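You operate a simulated robot arm through the tools that you are given. There is no shell and no other tool.

You run a simulated robot arm. Do the job below in one go: nothing can be reset, and whatever is moved stays where it is left.

Task
Bring water to the sleeve and jacket ports, then shut off the collar and basin ports.
Fine: open the span and leg valves first, then close the stem and header valves; leave the others.
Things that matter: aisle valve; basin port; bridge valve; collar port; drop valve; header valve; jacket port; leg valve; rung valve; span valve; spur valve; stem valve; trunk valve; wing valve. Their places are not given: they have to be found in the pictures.

The check looks at the end state, three seconds after you hand in, the way a careful person would. Anything else that was tipped, shoved, dropped, spilled or broken makes it a failure.

Robot
A 7-joint arm with a fingered hand, fixed in place. Base frame: the origin is on the floor under the middle of its stand, x ahead of it, y to its left, z up. Units: cm, degrees, N and s.
With the tool pointing down near the work surface it reaches from about 80 to 92 cm from the base axis. Its first joint turns from -143.0 to 143.0 degrees. Payload 3 kg.
The tool frame sits at the grasp point between the pads (the TCP): z along the fingers, y along the line on which they close. The tips reach 2.6 cm beyond it. The gripper opens to 14.8 cm; its body begins 7.3 cm behind the TCP. The gripper is a hand of 3 fingers: y runs from the thumb to the fingers, the wrist lies at [0, 0, -22.9] in the tool frame, and closing takes about 1.5 s.
Orientation is that of the tool frame in the base frame, as a unit quaternion [x, y, z, w]. With the fingers straight down and closing along the base's y, the tool's x points along the base's -x, its y along +y and its z along -z.

Tools
- The arm moves only by the tool drive_tool. Its argument "moves" is one flat list of numbers, 6 for each row, row after row: the shift along the tool's x, y, z in cm, then the turn, a rotation vector about the tool's x, y, z in degrees. In form: [dx, dy, dz, rx, ry, rz, dx, dy, dz, rx, ry, rz, ...]. A call has 1 to 20 rows; each row shifts and turns the commanded pose from where the row before left it, along the tool's axes as they then stand. "fingers" is the finger opening in cm, from 0 to 14.8, set as the call begins (left out, the last holds). A row lasts 0.2 s, in which the tool goes at most 5 cm and 8.6 degrees; a call with a longer step from one row to the next is refused whole, and so is a gripper value outside its range. Where a pose cannot be reached the arm comes as near as it can. A force on the tool above 40 N (or 10 N above the force at the start of the call, whichever is more), or a blocked arm, ends the call early, and 0.2 s more pass. The fingers move at their own pace (about 15.3 cm/s each) and stop on an object; they squeeze with about 32 N. The grip force told is the motor's: it shows also when the fingers shut on nothing. Time passes only in rows, and 0.2 s behind the last, so rows that do not move let the fingers close. It gives the time, the measured TCP pose, the force on the tool (base axes), the opening and the grip force at its end, in the units of the frame above (readings bear some noise), with the torque about the TCP (base axes, N m) and any sound that the robot's microphone picked up.
- Cameras (640 x 400 px; columns grow to the right, rows downward): "scene" is fixed at [40.17, 65.08, 154.98]; the picture's right is [-0.24, -0.97, 0.00], its down [-0.79, 0.19, -0.59] and it looks along [0.57, -0.14, -0.81] (base axes); focal length 214 px, centre (320, 200). "wrist" rides on the gripper at [6.8, -3.9, -9] in the tool frame; the picture's right is [0.50, 0.87, 0.00], its down [-0.65, 0.38, -0.65] and it looks along [-0.57, 0.33, 0.76] (tool axes); focal length 222 px, centre (320, 200).
- grab_frame(camera): a new picture of that camera. The clock stands still meanwhile.
- raise_lower(by): slides the trunk up (or, below 0, down) by that many cm; the arm rides with it, the base frame stays. It gives what a move gives, with no picture.
- set_fingers(finger1, finger2, thumb_bend): sets how far each is bent, from 0 (flat) to 1 (curled in); at 0.3 the hand is open as for a grip, at 0.7 the pads meet at the TCP. One left out holds its place. A second passes; each finger stops where it meets its share of the squeeze, and holds until it gets a number again. A gripper value or a shape takes the hand back. It gives what a move gives, with no picture; readings hold the bend of each and the force on the fingers (four entries, about 0 where the hand has none), thumb and palm.
- grasp_type(shape): the hand has 3 fingers and takes this shape, open, in about a second: jaw (thumb against the fingers, like two jaws); tri (thumb and two fingers); tip (a fingertip pinch); poke (one finger out to press); point (the index stretched); flat (the hand flat); cup (the hand cupped); fist (a fist). The gripper value then closes the fingers along that shape, each until it touches; the sizes above hold for jaw. It gives what a move gives, with no picture.
- pixel_to_xyz(camera, pixels): for up to 12 pixels [column, row] of the newest picture of that camera ("zoom" is the newest enlarged one), the place [x, y, z] in the base frame of the surface seen there, good to about 0.2 cm. The clock stands still meanwhile.
- zoom(camera, box): a new picture of the part [left, top, right, bottom] of that camera's present view, enlarged. The clock stands still meanwhile.
- job_done(): hands the job in; it is judged then, once.

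Open the gripper and draw the arm clear of the work before you hand the job in, unless the task says otherwise.

The tools are called after "Emit:" as a command line: name --argument value ..., lists and objects as JSON in quotes. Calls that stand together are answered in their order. drive_tool: Moves the arm, as the interface text tells. Its arguments: {"type":"object","properties":{"moves":{"type":"array","items":{"type":"number"}},"fingers":{"type":"number"}},"required":["moves"]} The other tools are called the same way: raise_lower (by) moves the trunk up or down; grasp_type (shape) gives the hand a shape; set_fingers (finger1, finger2, thumb_bend) moves the fingers one by one; grab_frame (camera) takes a picture; pixel_to_xyz (camera, pixels) gives the place of the surface under pixels of a picture; zoom (camera, box) takes an enlarged picture of a part of a camera's view; job_done () hands the job in.

At the start:

```text
time_s: 0.0
tcp_pos: [67.09, 34.38, 127.12]
tool_rot: [0.0, 1.0, 0.001, 0.0]
wrist_force: [-0.1, 0.2, -0.5]
ft_torque: [0.05, -0.02, 0.01]
gripper_width: 14.78
grasp_force: 0.0
shape: jaw
bend: [0.3, 0.3, 0.3]
finger forces: [0.0, 0.0, 0.0, 0.0, 0.0, 0.0]
trunk travel left (down, up): [-62.5, 26.5]
```

scene: 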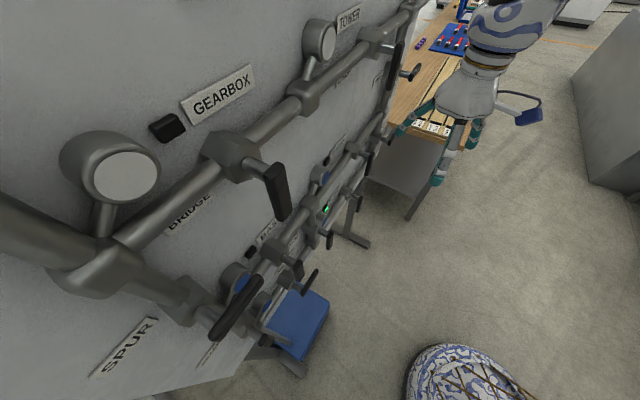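
wrist: 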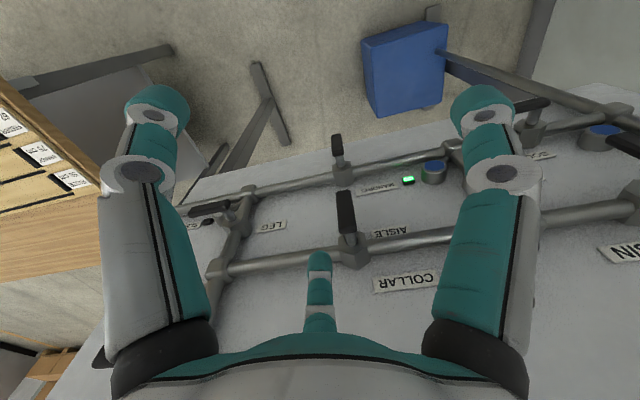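

The scene picture shows a vertical pipe panel on the left with valves seen at a grazing angle. I take fresh, enlarged pictures to understand the network.

Emit:
zoom --camera "scene" --box '[0, 0, 420, 400]'

Emit:
zoom --camera "scene" --box '[200, 130, 400, 380]'

Emit:
zoom --camera "wrist" --box '[180, 60, 640, 340]'

```text
1.00 times, centred on (210, 200) of scene (not enlarged: the box is as wide or as high as the picture)
```

zoom: 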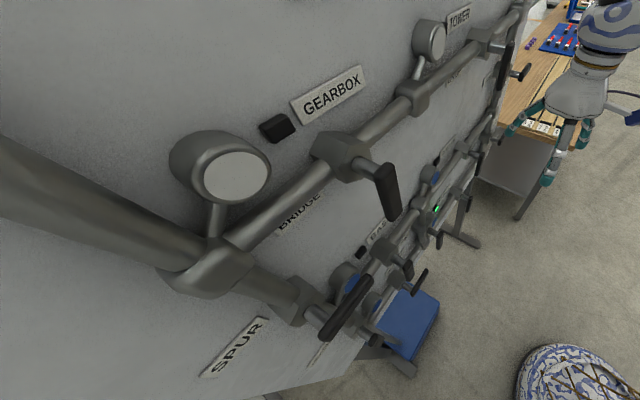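

```text
1.60 times, centred on (300, 255) of scene
```

zoom: 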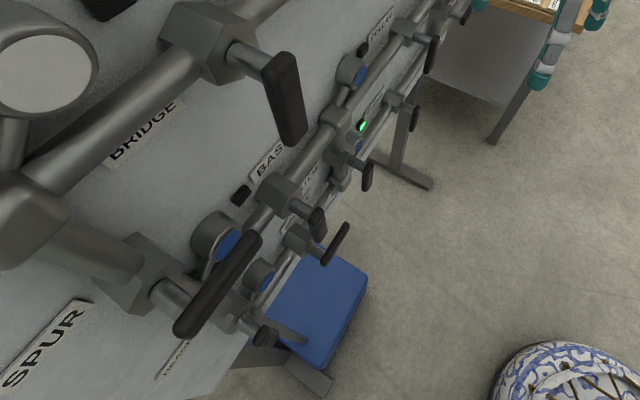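

```text
1.39 times, centred on (410, 200) of wrist
```

zoom: 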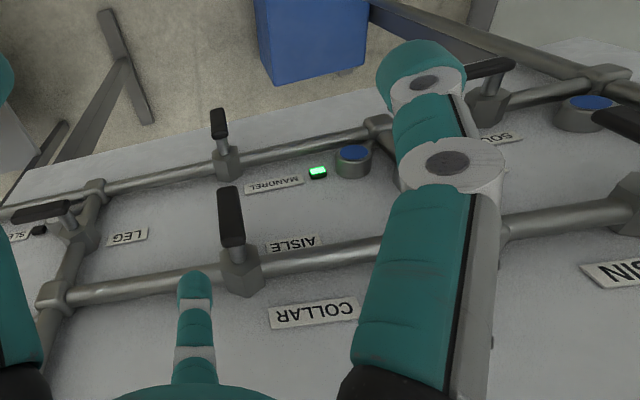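

The panel seems to stand upright; I measure points on it and on the valves to learn its plane and layout.

Emit:
grab_frame --camera "scene"

Emit:
pixel_to_xyz --camera "scene" --pixels '[[50, 60], [220, 95], [187, 215], [130, 345], [350, 15], [125, 175], [320, 40], [278, 190], [235, 310], [232, 150], [307, 92], [370, 35]]'

Emit:
grab_frame --camera "wrist"

Emit:
pixel_to_xyz --camera "wrist" --pixels '[[405, 282], [390, 232], [270, 226], [380, 187], [337, 145], [346, 210], [210, 209], [530, 105], [630, 143], [432, 170], [605, 130], [630, 255]]'

```text
taken
```

scene: 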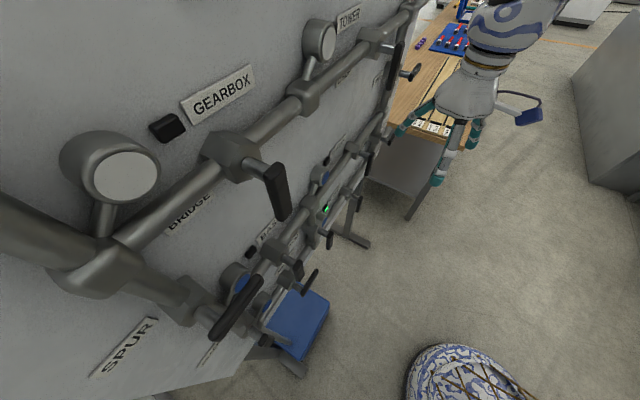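

```text
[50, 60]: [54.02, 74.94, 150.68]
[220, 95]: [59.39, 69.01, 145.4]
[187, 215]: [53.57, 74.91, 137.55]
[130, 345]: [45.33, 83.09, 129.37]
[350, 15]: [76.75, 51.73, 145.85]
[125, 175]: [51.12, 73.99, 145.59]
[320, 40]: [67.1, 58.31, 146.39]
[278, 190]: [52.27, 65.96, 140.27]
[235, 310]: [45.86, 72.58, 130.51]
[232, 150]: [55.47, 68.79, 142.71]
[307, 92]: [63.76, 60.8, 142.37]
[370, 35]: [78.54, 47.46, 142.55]
```

```text
taken
```

wrist: 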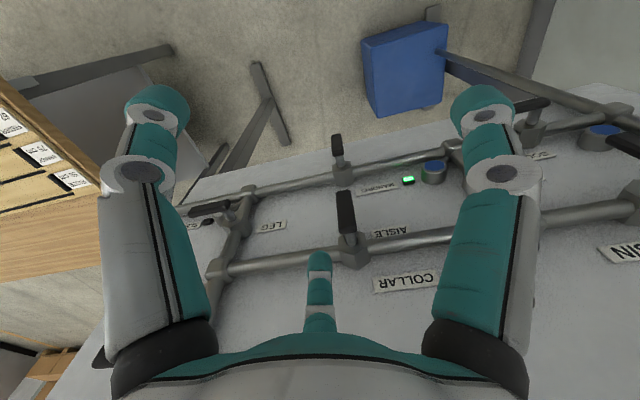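

```text
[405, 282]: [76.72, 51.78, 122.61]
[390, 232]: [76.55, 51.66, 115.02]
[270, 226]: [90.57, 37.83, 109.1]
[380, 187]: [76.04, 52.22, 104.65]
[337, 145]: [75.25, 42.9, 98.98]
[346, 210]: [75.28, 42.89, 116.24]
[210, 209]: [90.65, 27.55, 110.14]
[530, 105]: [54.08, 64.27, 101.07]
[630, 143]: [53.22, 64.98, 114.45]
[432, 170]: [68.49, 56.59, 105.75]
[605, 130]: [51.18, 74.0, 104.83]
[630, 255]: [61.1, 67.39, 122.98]
```

The panel's face lies on x + y ≈ 128.5 (a vertical plane 45° to my left), with lever handles at about 7 cm off it. I tilt the tool up towards it by about 49° so the wrist camera sees it frontally.

Emit:
drive_tool --moves '[0, 0, 0, -5.8, -5.8, 0, 0, 0, 0, -5.8, -5.8, 0, 0, 0, 0, -5.8, -5.8, 0, 0, 0, 0, -5.8, -5.8, 0, 0, 0, 0, -5.8, -5.8, 0, 0, 0, 0, -5.8, -5.8, 0, 0, 0, 0, 0, 0, 0]'

Emit:
grab_frame --camera "wrist"

```text
time_s: 1.6
tcp_pos: [67.03, 34.44, 127.0]
tool_rot: [0.0, 0.99, 0.102, 0.102]
wrist_force: [0.0, 0.4, -1.2]
ft_torque: [-0.05, -0.04, 0.02]
gripper_width: 14.79
grasp_force: 0.0
shape: jaw
bend: [0.3, 0.3, 0.3]
finger forces: [0.1, 0.0, 0.1, 0.0, 0.1, 0.1]
out of reach, approached as far as the arm can: row 3, 4, 5, 6
trunk travel left (down, up): [-62.5, 26.5]
```

```text
taken
```

wrist: 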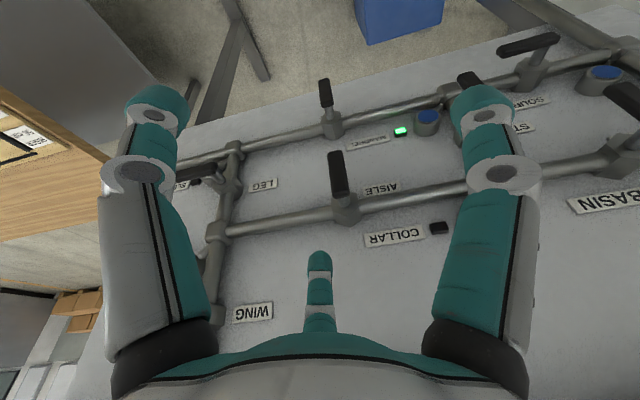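

The tilt stopped at about 17° because of reach. I raise the trunk to change the arm's geometry, then I'll try the tilt again.

Emit:
raise_lower --by 20

Emit:
drive_tool --moves '[0, 0, 0, -5.8, -5.8, 0, 0, 0, 0, -5.8, -5.8, 0]'

```text
time_s: 3.8
tcp_pos: [67.09, 34.45, 147.25]
tool_rot: [-0.001, 0.99, 0.102, 0.101]
wrist_force: [-0.3, 0.4, 0.6]
ft_torque: [-0.02, -0.02, -0.02]
gripper_width: 14.8
grasp_force: 0.0
shape: jaw
bend: [0.3, 0.3, 0.3]
finger forces: [0.0, 0.0, 0.0, 0.1, 0.0, 0.0]
trunk travel left (down, up): [-82.5, 6.5]
```

```text
time_s: 4.4
tcp_pos: [67.15, 34.39, 147.2]
tool_rot: [0.0, 0.99, 0.102, 0.101]
wrist_force: [-0.3, -0.3, -0.4]
ft_torque: [0.0, 0.0, -0.01]
gripper_width: 14.78
grasp_force: 0.1
shape: jaw
bend: [0.3, 0.3, 0.3]
finger forces: [0.0, 0.0, 0.0, 0.0, 0.0, 0.0]
out of reach, approached as far as the arm can: row 1, 2
trunk travel left (down, up): [-82.5, 6.5]
```

The tilt is still blocked at this height, so I lower the tool relative to the raised trunk by 20 cm and try the tilt again.

Emit:
drive_tool --moves '[0.8, -0.8, 3.84, 0, 0, 0, 0.8, -0.8, 3.84, 0, 0, 0, 0.8, -0.8, 3.84, 0, 0, 0, 0.8, -0.8, 3.84, 0, 0, 0, 0.8, -0.8, 3.84, 0, 0, 0, 0, 0, 0, -5.8, -5.8, 0, 0, 0, 0, -5.8, -5.8, 0]'

```text
time_s: 6.0
tcp_pos: [67.78, 35.07, 129.27]
tool_rot: [0.001, 0.959, 0.2, 0.201]
wrist_force: [0.2, -0.2, -0.2]
ft_torque: [-0.03, -0.01, 0.0]
gripper_width: 14.81
grasp_force: 0.1
shape: jaw
bend: [0.3, 0.3, 0.3]
finger forces: [0.1, 0.1, 0.0, 0.1, 0.0, 0.0]
out of reach, approached as far as the arm can: row 1, 2
trunk travel left (down, up): [-82.5, 6.5]
```

Tilt now works (33°). I keep tilting and take a picture.

Emit:
drive_tool --moves '[0, 0, 0, -5.8, -5.8, 0, 0, 0, 0, -5.8, -5.8, 0, 0, 0, 0, 0, 0, 0]'

Emit:
grab_frame --camera "wrist"

```text
time_s: 6.8
tcp_pos: [67.68, 35.12, 129.31]
tool_rot: [-0.001, 0.908, 0.296, 0.295]
wrist_force: [-0.4, 0.2, 0.6]
ft_torque: [-0.02, -0.02, 0.01]
gripper_width: 14.79
grasp_force: 0.0
shape: jaw
bend: [0.3, 0.3, 0.3]
finger forces: [0.1, 0.0, 0.0, 0.0, 0.0, 0.0]
trunk travel left (down, up): [-82.5, 6.5]
```

```text
taken
```

wrist: 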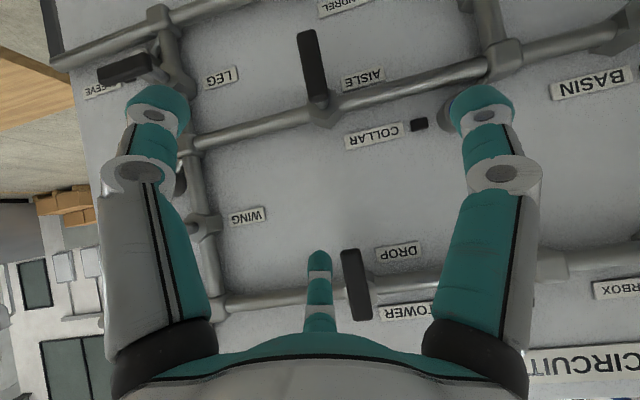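

The camera now looks squarely at the panel (upside down), with the fingers in the way at both sides. I curl the hand and shift left and back for a wider view.

Emit:
grasp_type --shape "fist"

Emit:
drive_tool --moves '[1.84, -1.84, -3.04, 0, 0, 0, 1.84, -1.84, -3.04, 0, 0, 0, 2.83, 2.83, 0, 0, 0, 0, 2.83, 2.83, 0, 0, 0, 0, 2.83, 2.83, 0, 0, 0, 0, 0, 0, 0, 0, 0, 0]'

Emit:
grab_frame --camera "wrist"

```text
time_s: 7.7
tcp_pos: [67.72, 35.31, 129.37]
tool_rot: [0.0, 0.909, 0.295, 0.295]
wrist_force: [0.7, -0.1, -1.0]
ft_torque: [-0.01, -0.01, 0.03]
gripper_width: 0.0
grasp_force: 0.0
shape: fist
bend: [1.0, 1.0, 0.58]
finger forces: [0.0, 0.0, 0.1, 0.1, 0.0, 0.0]
trunk travel left (down, up): [-82.5, 6.5]
```

```text
time_s: 9.1
tcp_pos: [53.55, 38.02, 129.22]
tool_rot: [0.0, 0.909, 0.296, 0.294]
wrist_force: [0.6, 0.2, -0.4]
ft_torque: [0.0, -0.01, 0.01]
gripper_width: 0.0
grasp_force: 0.1
shape: fist
bend: [1.0, 1.0, 0.58]
finger forces: [0.1, 0.0, 0.0, 0.0, 0.0, 0.1]
trunk travel left (down, up): [-82.5, 6.5]
```

```text
taken
```

wrist: 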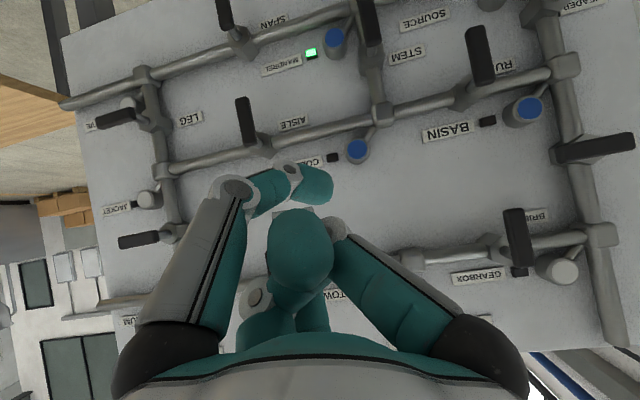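

Now most labels are readable upside-down (SPAN 272,22; STEM 405,53; LEG 190,118; HEADER 580,5). I move down 24 cm to see the lower part of the panel.

Emit:
drive_tool --moves '[2.15, -2.15, 2.6, 0, 0, 0, 2.15, -2.15, 2.6, 0, 0, 0, 2.15, -2.15, 2.6, 0, 0, 0, 2.15, -2.15, 2.6, 0, 0, 0, 2.15, -2.15, 2.6, 0, 0, 0, 2.15, -2.15, 2.6, 0, 0, 0, 0, 0, 0, 0, 0, 0]'

Emit:
grab_frame --camera "wrist"

```text
time_s: 10.7
tcp_pos: [53.52, 38.06, 105.49]
tool_rot: [0.0, 0.909, 0.296, 0.294]
wrist_force: [-0.4, -0.3, -1.1]
ft_torque: [-0.01, 0.0, -0.01]
gripper_width: 0.0
grasp_force: 0.0
shape: fist
bend: [1.0, 1.0, 0.58]
finger forces: [0.0, 0.0, 0.0, 0.1, 0.0, 0.1]
trunk travel left (down, up): [-82.5, 6.5]
```

```text
taken
```

wrist: 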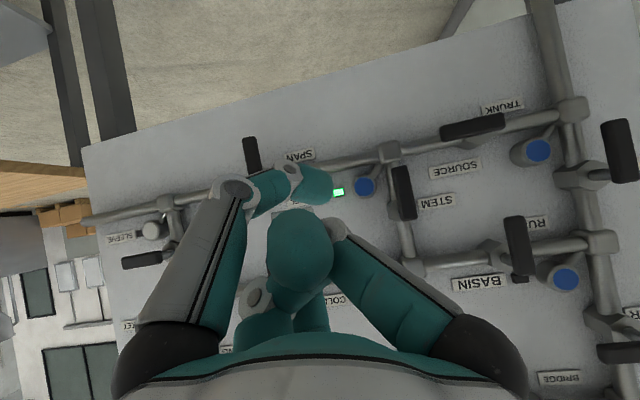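

The TRUNK valve (472,126) and STEM valve (403,192) are visible; the header valve is off to the right of the picture. I shift to panel-left (−u) by 16 cm.

Emit:
drive_tool --moves '[2.83, 2.83, 0, 0, 0, 0, 2.83, 2.83, 0, 0, 0, 0, 2.83, 2.83, 0, 0, 0, 0, 2.83, 2.83, 0, 0, 0, 0, 0, 0, 0, 0, 0, 0]'

Emit:
grab_frame --camera "wrist"

```text
time_s: 11.9
tcp_pos: [42.26, 49.17, 105.2]
tool_rot: [0.0, 0.909, 0.295, 0.295]
wrist_force: [0.0, -1.1, 0.2]
ft_torque: [0.01, 0.01, 0.03]
gripper_width: 0.0
grasp_force: 0.1
shape: fist
bend: [1.0, 1.0, 0.58]
finger forces: [0.1, 0.0, 0.0, 0.0, 0.1, 0.1]
trunk travel left (down, up): [-82.5, 6.5]
```

```text
taken
```

wrist: 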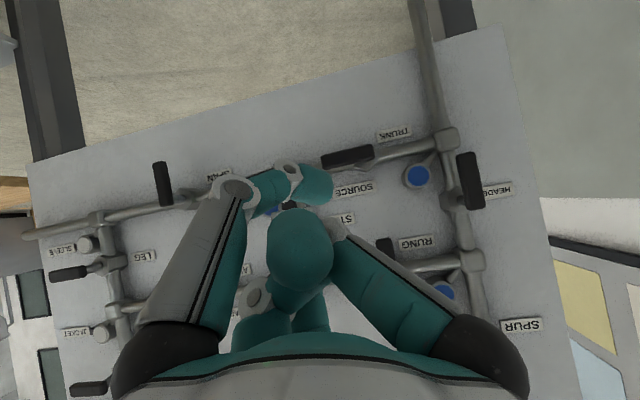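

The HEADER lever (470,180) lies along its vertical pipe (open). I measure the header, trunk, and span parts in this picture.

Emit:
zoom --camera "wrist" --box '[360, 90, 560, 215]'

Emit:
pixel_to_xyz --camera "wrist" --pixels '[[463, 156], [468, 175], [473, 205], [452, 200], [447, 138], [498, 191], [417, 175], [347, 157], [395, 134], [163, 185], [520, 326], [468, 245]]'

```text
3.20 times, centred on (460, 152) of wrist
```

zoom: 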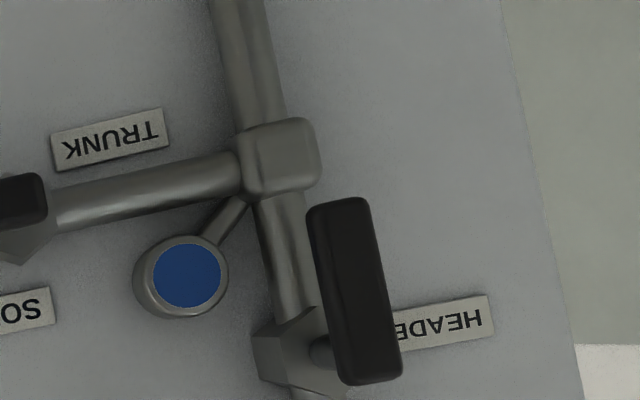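

```text
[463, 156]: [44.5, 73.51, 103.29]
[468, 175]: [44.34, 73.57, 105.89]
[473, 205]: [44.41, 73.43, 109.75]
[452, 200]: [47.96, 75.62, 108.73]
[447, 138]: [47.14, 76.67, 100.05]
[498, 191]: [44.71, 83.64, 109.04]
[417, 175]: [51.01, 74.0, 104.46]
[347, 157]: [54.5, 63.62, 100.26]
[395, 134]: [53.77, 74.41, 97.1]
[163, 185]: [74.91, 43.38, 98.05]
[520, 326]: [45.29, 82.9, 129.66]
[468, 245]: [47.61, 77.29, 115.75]
```

The lever lies at n≈83.4 cm from the base axis, pointing down from its stem. I move back right and up to survey the stem, span and leg valves.

Emit:
drive_tool --moves '[-2.83, -2.83, 0, 0, 0, 0, -2.83, -2.83, 0, 0, 0, 0, -2.83, -2.83, 0, 0, 0, 0, -2.83, -2.83, 0, 0, 0, 0, -2.83, -2.83, 0, 0, 0, 0, -2.83, -2.83, 0, 0, 0, 0, -2.83, -2.83, 0, 0, 0, 0, -2.15, 2.15, -2.6, 0, 0, 0, -2.15, 2.15, -2.6, 0, 0, 0, -2.15, 2.15, -2.6, 0, 0, 0, -2.15, 2.15, -2.6, 0, 0, 0, 0, 0, 0, 0, 0, 0]'

Emit:
grab_frame --camera "wrist"

```text
time_s: 14.5
tcp_pos: [62.08, 29.4, 121.26]
tool_rot: [-0.001, 0.909, 0.295, 0.294]
wrist_force: [0.3, -0.6, -1.0]
ft_torque: [0.0, -0.03, -0.02]
gripper_width: 0.0
grasp_force: 0.0
shape: fist
bend: [1.0, 1.0, 0.58]
finger forces: [0.0, 0.1, 0.1, 0.0, 0.0, 0.0]
trunk travel left (down, up): [-82.5, 6.5]
```

```text
taken
```

wrist: 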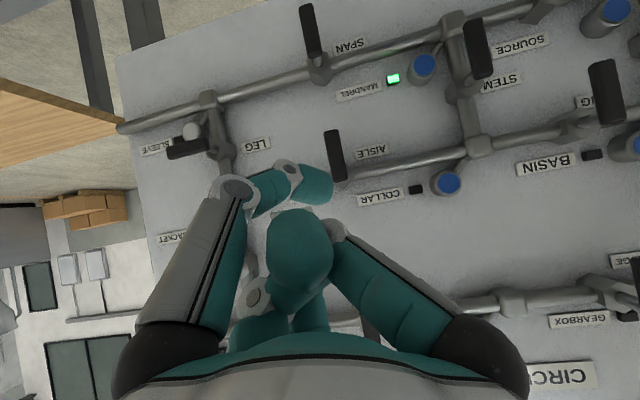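

Span lever (310,30), stem lever (478,48) and leg lever (188,148) are all in view. I zoom in and measure each.

Emit:
pixel_to_xyz --camera "wrist" --pixels '[[308, 12], [311, 28], [315, 48], [320, 65], [473, 28], [478, 48], [483, 70], [460, 92], [178, 150], [188, 148], [200, 144], [220, 135]]'

Emit:
zoom --camera "wrist" --box '[260, 0, 360, 100]'

Emit:
zoom --camera "wrist" --box '[430, 0, 540, 110]'

Emit:
zoom --camera "wrist" --box '[130, 80, 290, 200]'

```text
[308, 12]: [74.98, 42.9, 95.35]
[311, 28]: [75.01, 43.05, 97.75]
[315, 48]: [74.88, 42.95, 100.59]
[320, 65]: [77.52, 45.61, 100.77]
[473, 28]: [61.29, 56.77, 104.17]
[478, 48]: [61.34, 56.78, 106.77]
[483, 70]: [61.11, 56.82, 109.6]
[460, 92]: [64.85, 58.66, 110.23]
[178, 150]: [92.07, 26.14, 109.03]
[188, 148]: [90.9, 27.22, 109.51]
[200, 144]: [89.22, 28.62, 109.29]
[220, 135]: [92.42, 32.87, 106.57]
```

```text
4.00 times, centred on (310, 50) of wrist
```

zoom: 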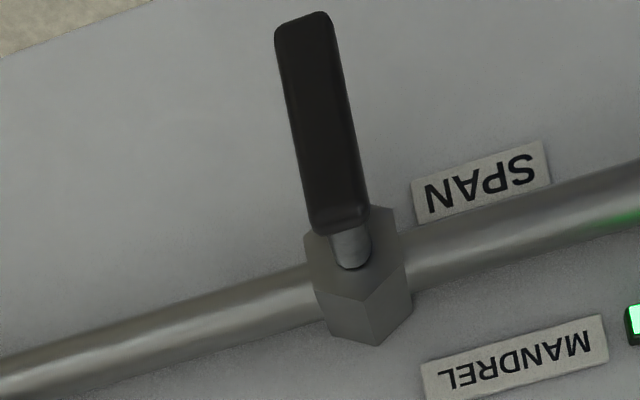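

```text
3.64 times, centred on (485, 55) of wrist
```

zoom: 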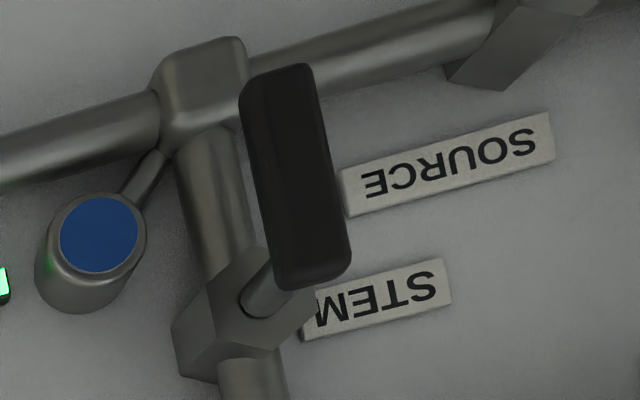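

```text
3.33 times, centred on (210, 140) of wrist
```

zoom: 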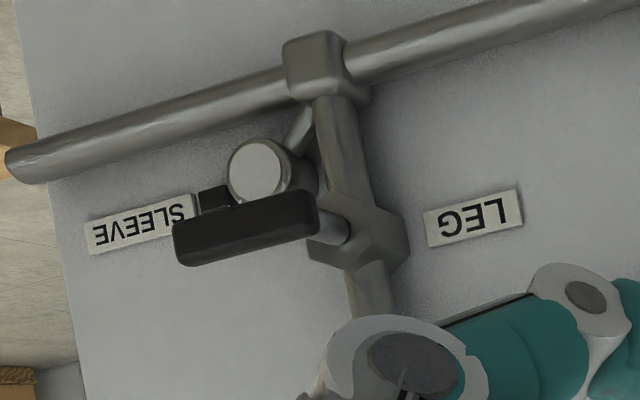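

All levers share one pattern: open = along the pipe, closed = perpendicular, closing being counter-clockwise from my side. I look at the "poke" hand shape as a pushing tool.

Emit:
grasp_type --shape "poke"

Emit:
grab_frame --camera "wrist"

Emit:
grab_frame --camera "scene"

```text
time_s: 15.4
tcp_pos: [62.01, 29.43, 121.48]
tool_rot: [0.0, 0.909, 0.295, 0.295]
wrist_force: [0.8, 0.5, 0.5]
ft_torque: [0.01, -0.06, -0.01]
gripper_width: 0.02
grasp_force: 0.0
shape: poke
bend: [1.0, 1.0, 0.4]
finger forces: [0.1, 0.0, 0.1, 0.0, 0.1, 0.1]
trunk travel left (down, up): [-82.5, 6.5]
```

```text
taken
```

wrist: 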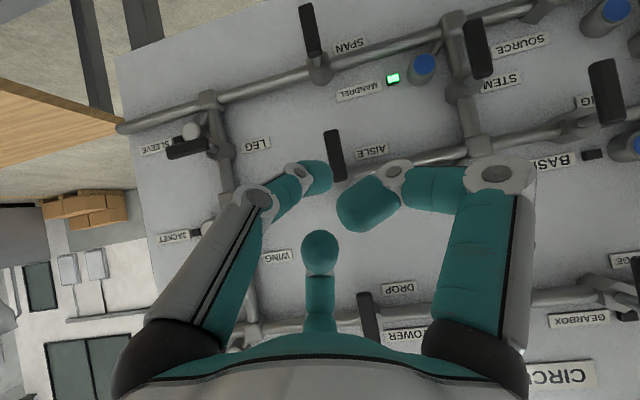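

```text
taken
```

scene: 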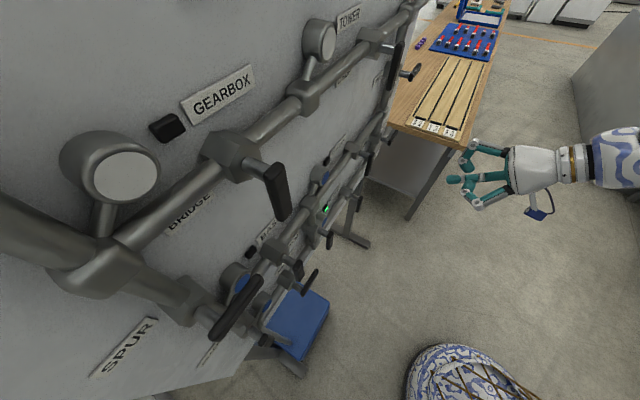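

The jaw shape is the one with known sizes, so I set the jaw with a moderate opening and measure where the fingertips really are.

Emit:
grasp_type --shape "jaw"

Emit:
drive_tool --moves '[0, 0, 0, 0, 0, 0, 0, 0, 0, 0, 0, 0, 0, 0, 0, 0, 0, 0, 0, 0, 0, 0, 0, 0]' --fingers 5

Emit:
grab_frame --camera "wrist"

```text
time_s: 16.3
tcp_pos: [62.11, 29.49, 121.38]
tool_rot: [0.001, 0.909, 0.295, 0.295]
wrist_force: [-0.1, -0.3, -0.5]
ft_torque: [-0.01, 0.01, 0.0]
gripper_width: 14.79
grasp_force: 0.1
shape: jaw
bend: [0.3, 0.3, 0.3]
finger forces: [0.0, 0.0, 0.0, 0.0, 0.0, 0.0]
trunk travel left (down, up): [-82.5, 6.5]
```

```text
time_s: 17.3
tcp_pos: [62.13, 29.31, 121.43]
tool_rot: [0.0, 0.909, 0.295, 0.295]
wrist_force: [0.3, -0.4, -0.7]
ft_torque: [0.01, 0.02, 0.02]
gripper_width: 5.04
grasp_force: 0.1
shape: jaw
bend: [0.77, 0.77, 0.7]
finger forces: [0.0, 0.0, 0.1, 0.0, 0.1, 0.0]
trunk travel left (down, up): [-82.5, 6.5]
```

```text
taken
```

wrist: 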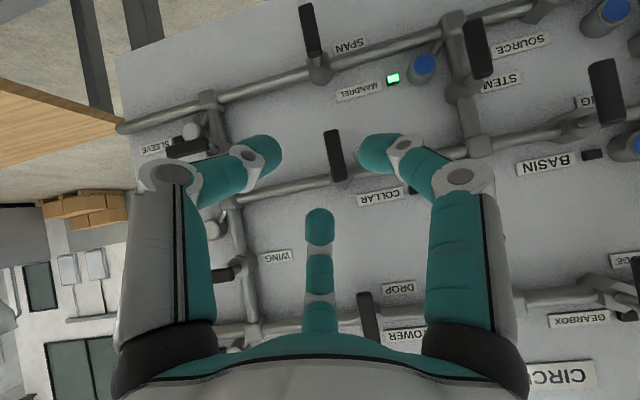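

Emit:
pixel_to_xyz --camera "wrist" --pixels '[[275, 148], [262, 150], [240, 175], [165, 180], [368, 148], [382, 145], [415, 165], [460, 180], [320, 215], [320, 235], [320, 270], [320, 310]]'

```text
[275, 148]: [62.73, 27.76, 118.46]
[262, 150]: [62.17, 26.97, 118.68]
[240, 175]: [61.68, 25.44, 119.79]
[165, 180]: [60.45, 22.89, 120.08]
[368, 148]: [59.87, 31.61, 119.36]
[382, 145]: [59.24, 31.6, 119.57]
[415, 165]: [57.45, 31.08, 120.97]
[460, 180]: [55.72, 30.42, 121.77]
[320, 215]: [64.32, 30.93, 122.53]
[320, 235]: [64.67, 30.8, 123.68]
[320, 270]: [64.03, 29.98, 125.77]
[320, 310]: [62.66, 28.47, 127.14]
```

The fingers sit at x≈±2.8 cm and the thumb opposite, so a grip on the lever with tool x along it works. I move forward a bit and tilt the tool to horizontal, facing the panel.

Emit:
drive_tool --moves '[-1.84, 1.84, 3.04, 0, 0, 0, -1.84, 1.84, 3.04, 0, 0, 0, 0, 0, 0, -5.74, -5.74, 0, 0, 0, 0, -5.74, -5.74, 0, 0, 0, 0, -5.74, -5.74, 0, 0, 0, 0, -5.74, -5.74, 0, 0, 0, 0, -5.74, -5.74, 0, 0, 0, 0, 0, 0, 0]'

Emit:
grab_frame --camera "wrist"

```text
time_s: 19.1
tcp_pos: [67.84, 35.25, 121.36]
tool_rot: [0.0, 0.708, 0.5, 0.499]
wrist_force: [0.2, 0.0, -0.2]
ft_torque: [-0.01, 0.02, 0.02]
gripper_width: 5.02
grasp_force: 0.1
shape: jaw
bend: [0.77, 0.77, 0.7]
finger forces: [0.0, 0.1, 0.1, 0.0, 0.0, 0.0]
trunk travel left (down, up): [-82.5, 6.5]
```

```text
taken
```

wrist: 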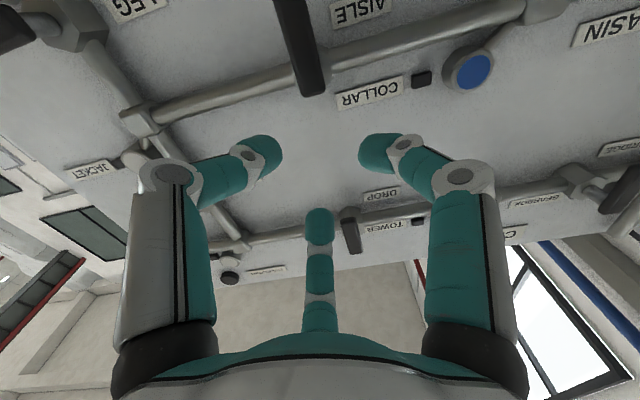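

The tool is now horizontal, pointing into the panel. I roll it by 45° so tool x points straight down and the fingers close horizontally, then test a further roll of 90° and back in free space.

Emit:
drive_tool --moves '[0, 0, 0, 0, 0, -7.5, 0, 0, 0, 0, 0, -7.5, 0, 0, 0, 0, 0, -7.5, 0, 0, 0, 0, 0, -7.5, 0, 0, 0, 0, 0, -7.5, 0, 0, 0, 0, 0, -7.5, 0, 0, 0, 0, 0, 0]'

Emit:
drive_tool --moves '[0, 0, 0, 0, 0, -7.5, 0, 0, 0, 0, 0, -7.5, 0, 0, 0, 0, 0, -7.5, 0, 0, 0, 0, 0, -7.5, 0, 0, 0, 0, 0, -7.5, 0, 0, 0, 0, 0, -7.5, 0, 0, 0, 0, 0, -7.5, 0, 0, 0, 0, 0, -7.5, 0, 0, 0, 0, 0, -7.5, 0, 0, 0, 0, 0, -7.5, 0, 0, 0, 0, 0, -7.5, 0, 0, 0, 0, 0, -7.5, 0, 0, 0, 0, 0, 0]'

```text
time_s: 20.7
tcp_pos: [67.74, 35.29, 121.42]
tool_rot: [-0.271, 0.654, 0.27, 0.653]
wrist_force: [1.1, -0.4, -1.1]
ft_torque: [0.0, -0.01, 0.02]
gripper_width: 5.02
grasp_force: 0.1
shape: jaw
bend: [0.77, 0.77, 0.7]
finger forces: [0.0, 0.0, 0.0, 0.0, 0.1, 0.0]
trunk travel left (down, up): [-82.5, 6.5]
```

```text
time_s: 23.5
tcp_pos: [67.79, 35.2, 121.35]
tool_rot: [0.654, -0.27, 0.27, -0.653]
wrist_force: [-0.8, -0.1, 0.0]
ft_torque: [0.01, 0.0, -0.01]
gripper_width: 5.02
grasp_force: 0.1
shape: jaw
bend: [0.77, 0.77, 0.7]
finger forces: [0.0, 0.0, 0.0, 0.0, 0.1, 0.0]
trunk travel left (down, up): [-82.5, 6.5]
```

The full roll range works, and tool x now points along the panel to the right—just right for the leg lever. Before moving right, I check where the desk stands, and look with both cameras.

Emit:
grab_frame --camera "wrist"

Emit:
grab_frame --camera "scene"

Emit:
pixel_to_xyz --camera "scene" --pixels '[[395, 120], [445, 140], [450, 60], [430, 110], [410, 60], [390, 150]]'

```text
taken
```

wrist: 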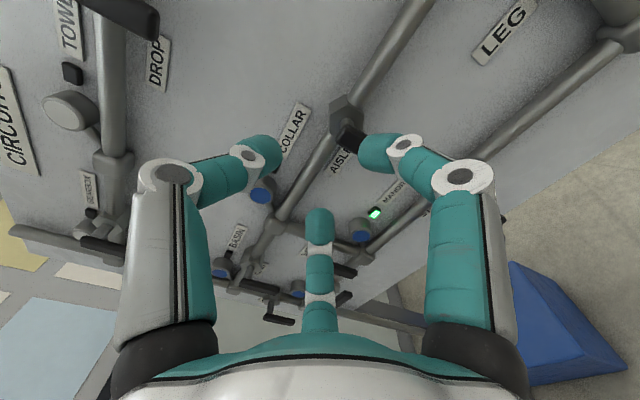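

```text
taken
```

scene: 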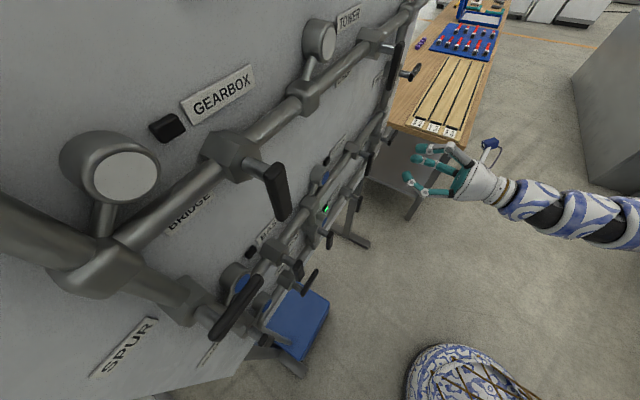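

```text
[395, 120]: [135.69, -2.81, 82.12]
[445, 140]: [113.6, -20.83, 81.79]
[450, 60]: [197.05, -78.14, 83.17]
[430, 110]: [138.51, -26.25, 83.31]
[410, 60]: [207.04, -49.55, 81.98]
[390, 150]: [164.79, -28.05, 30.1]
```

The desk is far to the right (x>110), so the way is clear. I move 20 cm right and 12 cm down, staying at n≈73, to stand in front of the leg valve.

Emit:
drive_tool --moves '[4, 0, 0, 0, 0, 0, 4, 0, 0, 0, 0, 0, 4, 0, 0, 0, 0, 0, 4, 0, 0, 0, 0, 0, 4, 0, 0, 0, 0, 0, 2, 0, 0, 0, 0, 0, 0, 4, 0, 0, 0, 0, 0, 4, 0, 0, 0, 0, 0, 4, 0, 0, 0, 0, 0, 0, 0, 0, 0, 0]'

Emit:
grab_frame --camera "wrist"

```text
time_s: 25.7
tcp_pos: [83.32, 19.57, 109.44]
tool_rot: [0.654, -0.271, 0.27, -0.653]
wrist_force: [0.4, 0.5, -0.1]
ft_torque: [0.0, 0.0, -0.01]
gripper_width: 5.03
grasp_force: 0.1
shape: jaw
bend: [0.77, 0.77, 0.7]
finger forces: [0.0, 0.0, 0.0, 0.1, 0.1, 0.1]
trunk travel left (down, up): [-82.5, 6.5]
```

```text
taken
```

wrist: 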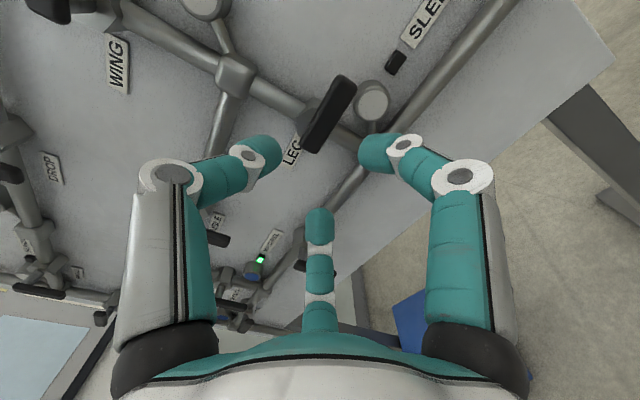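

The leg lever (330,112) lies neatly between thumb and fingers. I zoom in and measure its ends and edges.

Emit:
zoom --camera "wrist" --box '[270, 60, 420, 160]'

Emit:
pixel_to_xyz --camera "wrist" --pixels '[[345, 80], [350, 90], [338, 78], [330, 112], [323, 108], [337, 118], [312, 148], [306, 140], [318, 150], [333, 126], [300, 112], [345, 143]]'

```text
4.00 times, centred on (345, 110) of wrist
```

zoom: 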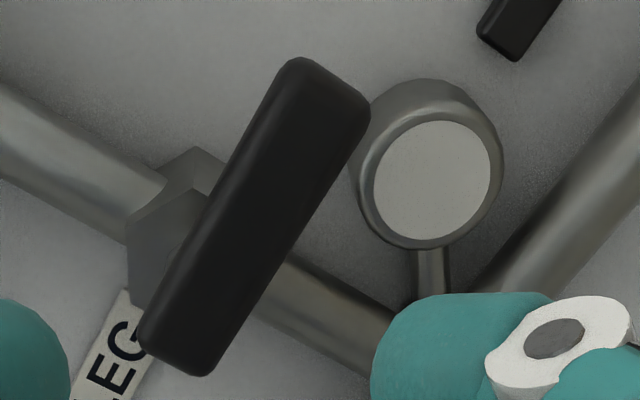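

```text
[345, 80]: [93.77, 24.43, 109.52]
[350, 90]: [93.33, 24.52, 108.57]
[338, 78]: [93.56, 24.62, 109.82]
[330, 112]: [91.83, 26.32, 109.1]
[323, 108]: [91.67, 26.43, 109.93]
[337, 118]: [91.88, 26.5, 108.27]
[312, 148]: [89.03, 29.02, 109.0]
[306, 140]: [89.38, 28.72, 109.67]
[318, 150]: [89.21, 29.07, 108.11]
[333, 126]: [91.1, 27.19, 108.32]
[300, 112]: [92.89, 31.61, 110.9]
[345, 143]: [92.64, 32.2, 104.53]
```

The lever spans u≈42–49.5 at z≈109.0, 2 cm wide, front face at n≈83.5; the stem axis is near u≈42.9. I line up the TCP 3.4 cm out from the axis and advance carefully.

Emit:
drive_tool --moves '[1.2, 0.4, 0, 0, 0, 0, 0, 0, 3, 0, 0, 0, 0, 0, 3, 0, 0, 0, 0, 0, 2, 0, 0, 0, 0, 0, 0, 0, 0, 0]'

Emit:
grab_frame --camera "wrist"

Emit:
grab_frame --camera "scene"

```text
time_s: 26.9
tcp_pos: [89.95, 24.42, 108.97]
tool_rot: [0.654, -0.27, 0.27, -0.652]
wrist_force: [-0.7, 0.6, 0.6]
ft_torque: [0.02, -0.02, 0.04]
gripper_width: 5.03
grasp_force: 0.0
shape: jaw
bend: [0.77, 0.77, 0.7]
finger forces: [0.0, 0.1, 0.1, 0.0, 0.0, 0.0]
trunk travel left (down, up): [-82.5, 6.5]
```

```text
taken
```

wrist: 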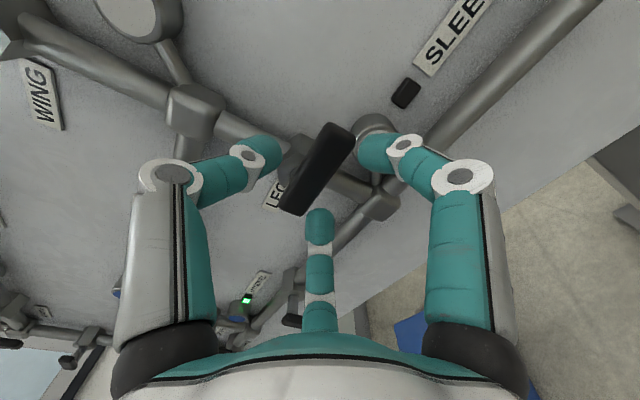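

```text
taken
```

scene: 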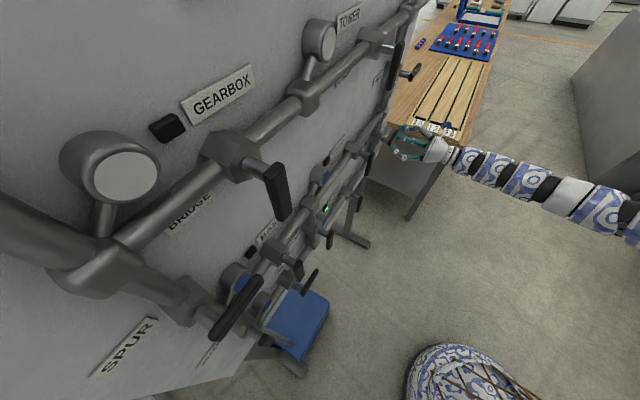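

The lever sits between thumb and fingers with clearance both sides. I advance 2.2 cm more so the pads straddle it, watching the force.

Emit:
drive_tool --moves '[0, 0, 0.8, 0, 0, 0, 0, 0, 0.8, 0, 0, 0, 0, 0, 0.6, 0, 0, 0, 0, 0, 0, 0, 0, 0]'

Emit:
grab_frame --camera "wrist"

```text
time_s: 27.9
tcp_pos: [91.48, 26.0, 108.9]
tool_rot: [0.655, -0.27, 0.27, -0.653]
wrist_force: [-1.1, 1.1, -1.5]
ft_torque: [0.0, 0.02, 0.01]
gripper_width: 5.04
grasp_force: 0.0
shape: jaw
bend: [0.77, 0.77, 0.7]
finger forces: [0.5, 0.6, 0.0, 0.0, 0.0, 0.1]
trunk travel left (down, up): [-82.5, 6.5]
```

```text
taken
```

wrist: 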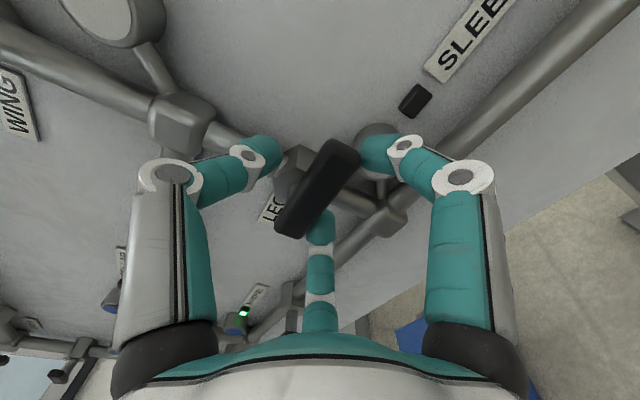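

Light touch on the two fingers (0.5 N) — the grip centre sits a little high. I shift 0.6 cm down and close the fingers on the lever.

Emit:
drive_tool --moves '[0, 0.6, 0, 0, 0, 0, 0, 0, 0, 0, 0, 0]'

Emit:
drive_tool --moves '[0, 0, 0, 0, 0, 0, 0, 0, 0, 0, 0, 0, 0, 0, 0, 0, 0, 0, 0, 0, 0, 0, 0, 0, 0, 0, 0, 0, 0, 0, 0, 0, 0, 0, 0, 0]' --fingers 1

Emit:
grab_frame --camera "wrist"

```text
time_s: 28.5
tcp_pos: [91.41, 25.94, 108.4]
tool_rot: [0.654, -0.271, 0.27, -0.653]
wrist_force: [0.4, -0.5, 0.9]
ft_torque: [-0.02, -0.01, 0.03]
gripper_width: 5.02
grasp_force: 0.0
shape: jaw
bend: [0.77, 0.77, 0.7]
finger forces: [0.0, 0.0, 0.0, 0.0, 0.0, 0.1]
trunk travel left (down, up): [-82.5, 6.5]
```

```text
time_s: 29.9
tcp_pos: [91.51, 26.09, 108.41]
tool_rot: [0.654, -0.27, 0.269, -0.654]
wrist_force: [9.8, 7.4, 1.9]
ft_torque: [-0.01, 0.09, -0.07]
gripper_width: 1.78
grasp_force: 31.5
shape: jaw
bend: [0.75, 0.75, 0.7]
finger forces: [24.1, 23.5, 0.0, 0.0, 32.3, 0.1]
trunk travel left (down, up): [-82.5, 6.5]
```

```text
taken
```

wrist: 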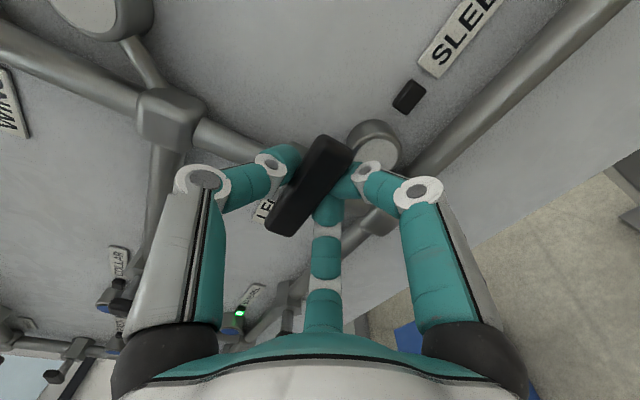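

The lever is firmly gripped (1.8 cm, all three digits loaded). I turn it clockwise about its axis in small arc steps, the first 30°.

Emit:
drive_tool --moves '[-0.064, 0.291, 0, 0, 0, 5, -0.064, 0.291, 0, 0, 0, 5, -0.064, 0.291, 0, 0, 0, 5, -0.064, 0.291, 0, 0, 0, 5, -0.064, 0.291, 0, 0, 0, 5, -0.064, 0.291, 0, 0, 0, 5]'

Emit:
grab_frame --camera "wrist"

```text
time_s: 31.3
tcp_pos: [90.89, 26.57, 106.66]
tool_rot: [-0.561, 0.431, -0.091, 0.701]
wrist_force: [6.3, 8.9, 2.7]
ft_torque: [-0.04, -0.01, 0.11]
gripper_width: 1.81
grasp_force: 31.8
shape: jaw
bend: [0.75, 0.75, 0.7]
finger forces: [25.1, 25.4, 0.0, 0.1, 32.3, 0.0]
trunk travel left (down, up): [-82.5, 6.5]
```

```text
taken
```

wrist: 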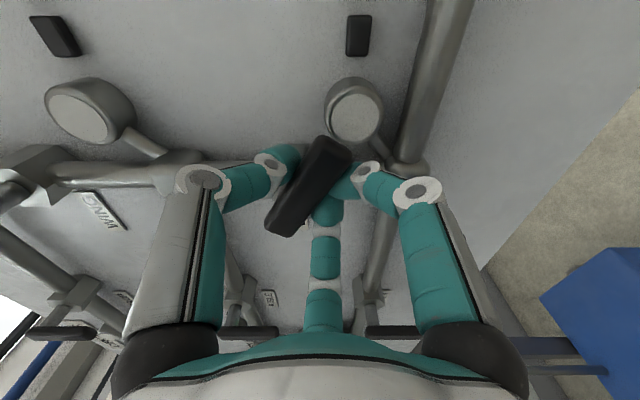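

The lever follows with low torque. I continue the remaining 60°.

Emit:
drive_tool --moves '[-0.064, 0.291, 0, 0, 0, 5, -0.064, 0.291, 0, 0, 0, 5, -0.064, 0.291, 0, 0, 0, 5, -0.064, 0.291, 0, 0, 0, 5, -0.064, 0.291, 0, 0, 0, 5, -0.064, 0.291, 0, 0, 0, 5, -0.064, 0.291, 0, 0, 0, 5, -0.064, 0.291, 0, 0, 0, 5, -0.064, 0.291, 0, 0, 0, 5, -0.064, 0.291, 0, 0, 0, 5, -0.064, 0.291, 0, 0, 0, 5, -0.064, 0.291, 0, 0, 0, 5, 0, 0, 0, 0, 0, 0]'

Emit:
grab_frame --camera "wrist"

```text
time_s: 34.1
tcp_pos: [88.51, 28.9, 105.62]
tool_rot: [-0.271, 0.653, 0.272, 0.653]
wrist_force: [13.4, 13.3, 18.0]
ft_torque: [0.04, -0.37, 0.09]
gripper_width: 1.77
grasp_force: 32.0
shape: jaw
bend: [0.75, 0.75, 0.7]
finger forces: [25.9, 27.5, 0.0, 0.1, 32.9, 0.1]
trunk travel left (down, up): [-82.5, 6.5]
```

```text
taken
```

wrist: 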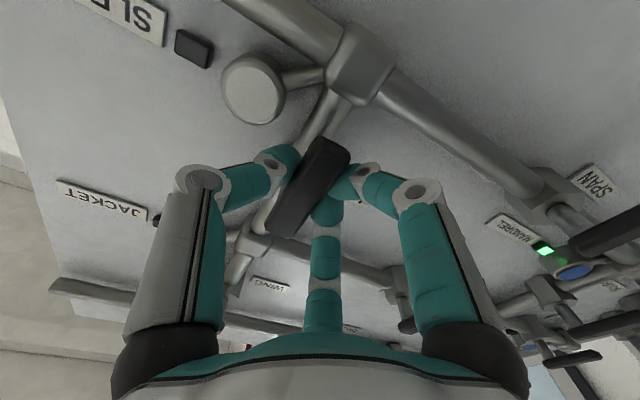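

The tool has turned the full 90° and the lever now lies along the vertical pipe. I open the fingers, then back straight out.

Emit:
drive_tool --moves '[0, 0, 0, 0, 0, 0, 0, 0, 0, 0, 0, 0, 0, 0, 0, 0, 0, 0, 0, 0, 0, 0, 0, 0]' --fingers 5

Emit:
drive_tool --moves '[0, 0, -1, 0, 0, 0, 0, 0, -2, 0, 0, 0, 0, 0, -3, 0, 0, 0, 0, 0, -4, 0, 0, 0, 0, 0, 0, 0, 0, 0]'

Emit:
grab_frame --camera "wrist"

```text
time_s: 35.1
tcp_pos: [88.59, 28.72, 105.55]
tool_rot: [-0.272, 0.654, 0.271, 0.652]
wrist_force: [0.0, 0.0, 0.6]
ft_torque: [-0.02, -0.01, 0.02]
gripper_width: 4.97
grasp_force: 0.1
shape: jaw
bend: [0.77, 0.77, 0.7]
finger forces: [0.0, 0.1, 0.0, 0.0, 0.1, 0.0]
trunk travel left (down, up): [-82.5, 6.5]
```

```text
time_s: 36.3
tcp_pos: [81.64, 21.72, 105.64]
tool_rot: [-0.272, 0.653, 0.272, 0.652]
wrist_force: [-0.2, 0.3, 0.5]
ft_torque: [-0.04, 0.0, 0.02]
gripper_width: 5.01
grasp_force: 0.1
shape: jaw
bend: [0.77, 0.77, 0.7]
finger forces: [0.0, 0.0, 0.0, 0.1, 0.0, 0.0]
trunk travel left (down, up): [-82.5, 6.5]
```

```text
taken
```

wrist: 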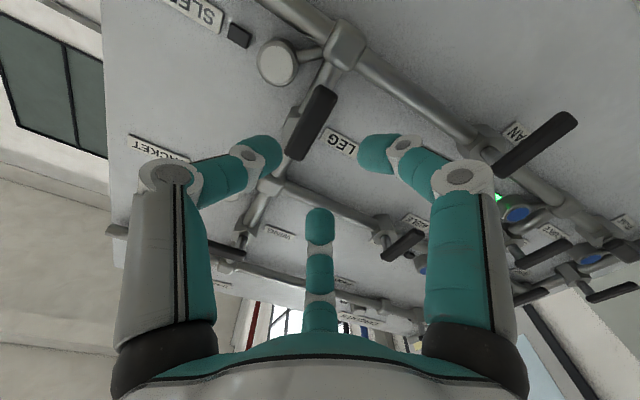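

I check the leg lever's new direction by measuring along it, and the span lever's location from here.

Emit:
pixel_to_xyz --camera "wrist" --pixels '[[325, 95], [318, 108], [310, 122], [303, 138], [297, 152], [570, 122], [550, 137], [530, 150], [505, 165], [320, 90], [285, 65], [515, 215]]'

Emit:
zoom --camera "wrist" --box '[240, 30, 400, 180]'

```text
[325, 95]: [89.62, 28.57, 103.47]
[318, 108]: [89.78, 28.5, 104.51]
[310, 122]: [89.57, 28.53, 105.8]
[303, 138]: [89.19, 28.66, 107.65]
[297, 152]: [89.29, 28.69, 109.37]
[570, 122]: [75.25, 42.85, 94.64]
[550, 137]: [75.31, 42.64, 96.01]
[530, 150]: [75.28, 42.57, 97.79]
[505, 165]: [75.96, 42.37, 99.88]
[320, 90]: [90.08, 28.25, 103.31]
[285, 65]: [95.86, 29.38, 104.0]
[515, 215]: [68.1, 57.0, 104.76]
```

```text
2.67 times, centred on (320, 105) of wrist
```

zoom: 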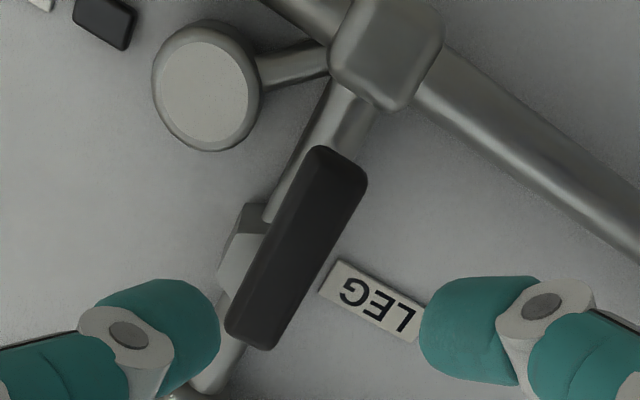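

I measure the lever edges in the zoomed picture to check it is exactly vertical.

Emit:
pixel_to_xyz --camera "zoom" --pixels '[[335, 180], [300, 245], [262, 318], [350, 185], [316, 250], [280, 320], [308, 180], [280, 235], [240, 318], [232, 250], [330, 115], [385, 60]]'

```text
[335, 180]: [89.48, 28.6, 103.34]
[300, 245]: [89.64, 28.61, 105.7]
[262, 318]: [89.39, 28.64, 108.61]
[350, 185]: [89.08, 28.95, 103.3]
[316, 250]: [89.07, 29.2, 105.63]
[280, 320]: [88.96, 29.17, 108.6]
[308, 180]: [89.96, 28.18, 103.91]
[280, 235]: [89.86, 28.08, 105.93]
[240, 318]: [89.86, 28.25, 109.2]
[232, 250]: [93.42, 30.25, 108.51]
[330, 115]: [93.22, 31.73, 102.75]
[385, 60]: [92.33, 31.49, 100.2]
```

The leg lever is vertical, along its pipe, so leg is open. The tool orientation already suits the span lever (hanging down at u≈22.8), so I move 20 cm left and 7.8 cm down at n≈73.

Emit:
drive_tool --moves '[0, 4, 0, 0, 0, 0, 0, 4, 0, 0, 0, 0, 0, 4, 0, 0, 0, 0, 0, 4, 0, 0, 0, 0, 0, 4, 0, 0, 0, 0, 3.9, 0, 0, 0, 0, 0, 3.9, 0, 0, 0, 0, 0, 0, 0, 0, 0, 0, 0]'

Emit:
grab_frame --camera "wrist"

```text
time_s: 38.1
tcp_pos: [67.55, 35.87, 97.72]
tool_rot: [-0.271, 0.653, 0.271, 0.653]
wrist_force: [0.4, -0.7, -0.6]
ft_torque: [0.0, -0.01, 0.0]
gripper_width: 4.98
grasp_force: 0.1
shape: jaw
bend: [0.77, 0.77, 0.7]
finger forces: [0.0, 0.1, 0.1, 0.0, 0.0, 0.0]
trunk travel left (down, up): [-82.5, 6.5]
```

```text
taken
```

wrist: 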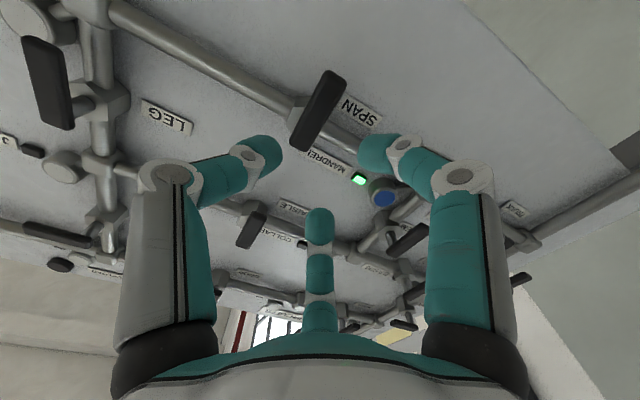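

The span lever (315,110) is between thumb and fingers. I zoom in and measure it.

Emit:
zoom --camera "wrist" --box '[250, 50, 410, 170]'

Emit:
pixel_to_xyz --camera "wrist" --pixels '[[334, 76], [326, 92], [318, 108], [310, 124], [303, 140], [325, 70], [345, 80], [292, 143], [306, 152], [270, 95], [375, 145], [292, 115]]'

```text
3.33 times, centred on (330, 110) of wrist
```

zoom: 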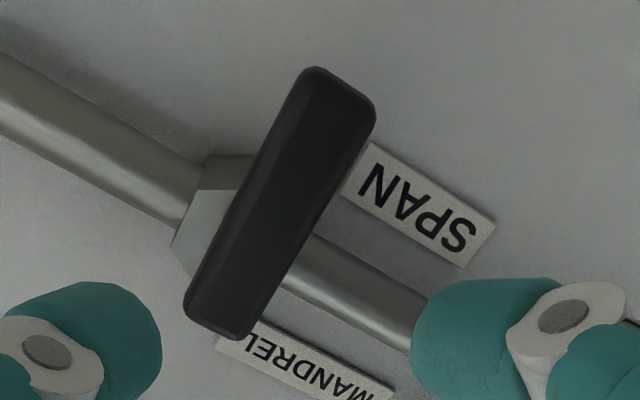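

```text
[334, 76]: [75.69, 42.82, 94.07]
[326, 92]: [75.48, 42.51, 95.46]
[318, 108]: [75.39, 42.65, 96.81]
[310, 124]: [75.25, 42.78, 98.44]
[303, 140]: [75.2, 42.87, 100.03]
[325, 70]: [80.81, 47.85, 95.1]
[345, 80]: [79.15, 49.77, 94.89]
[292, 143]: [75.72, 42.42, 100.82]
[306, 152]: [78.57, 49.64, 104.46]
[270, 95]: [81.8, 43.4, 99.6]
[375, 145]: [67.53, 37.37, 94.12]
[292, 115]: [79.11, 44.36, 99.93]
```

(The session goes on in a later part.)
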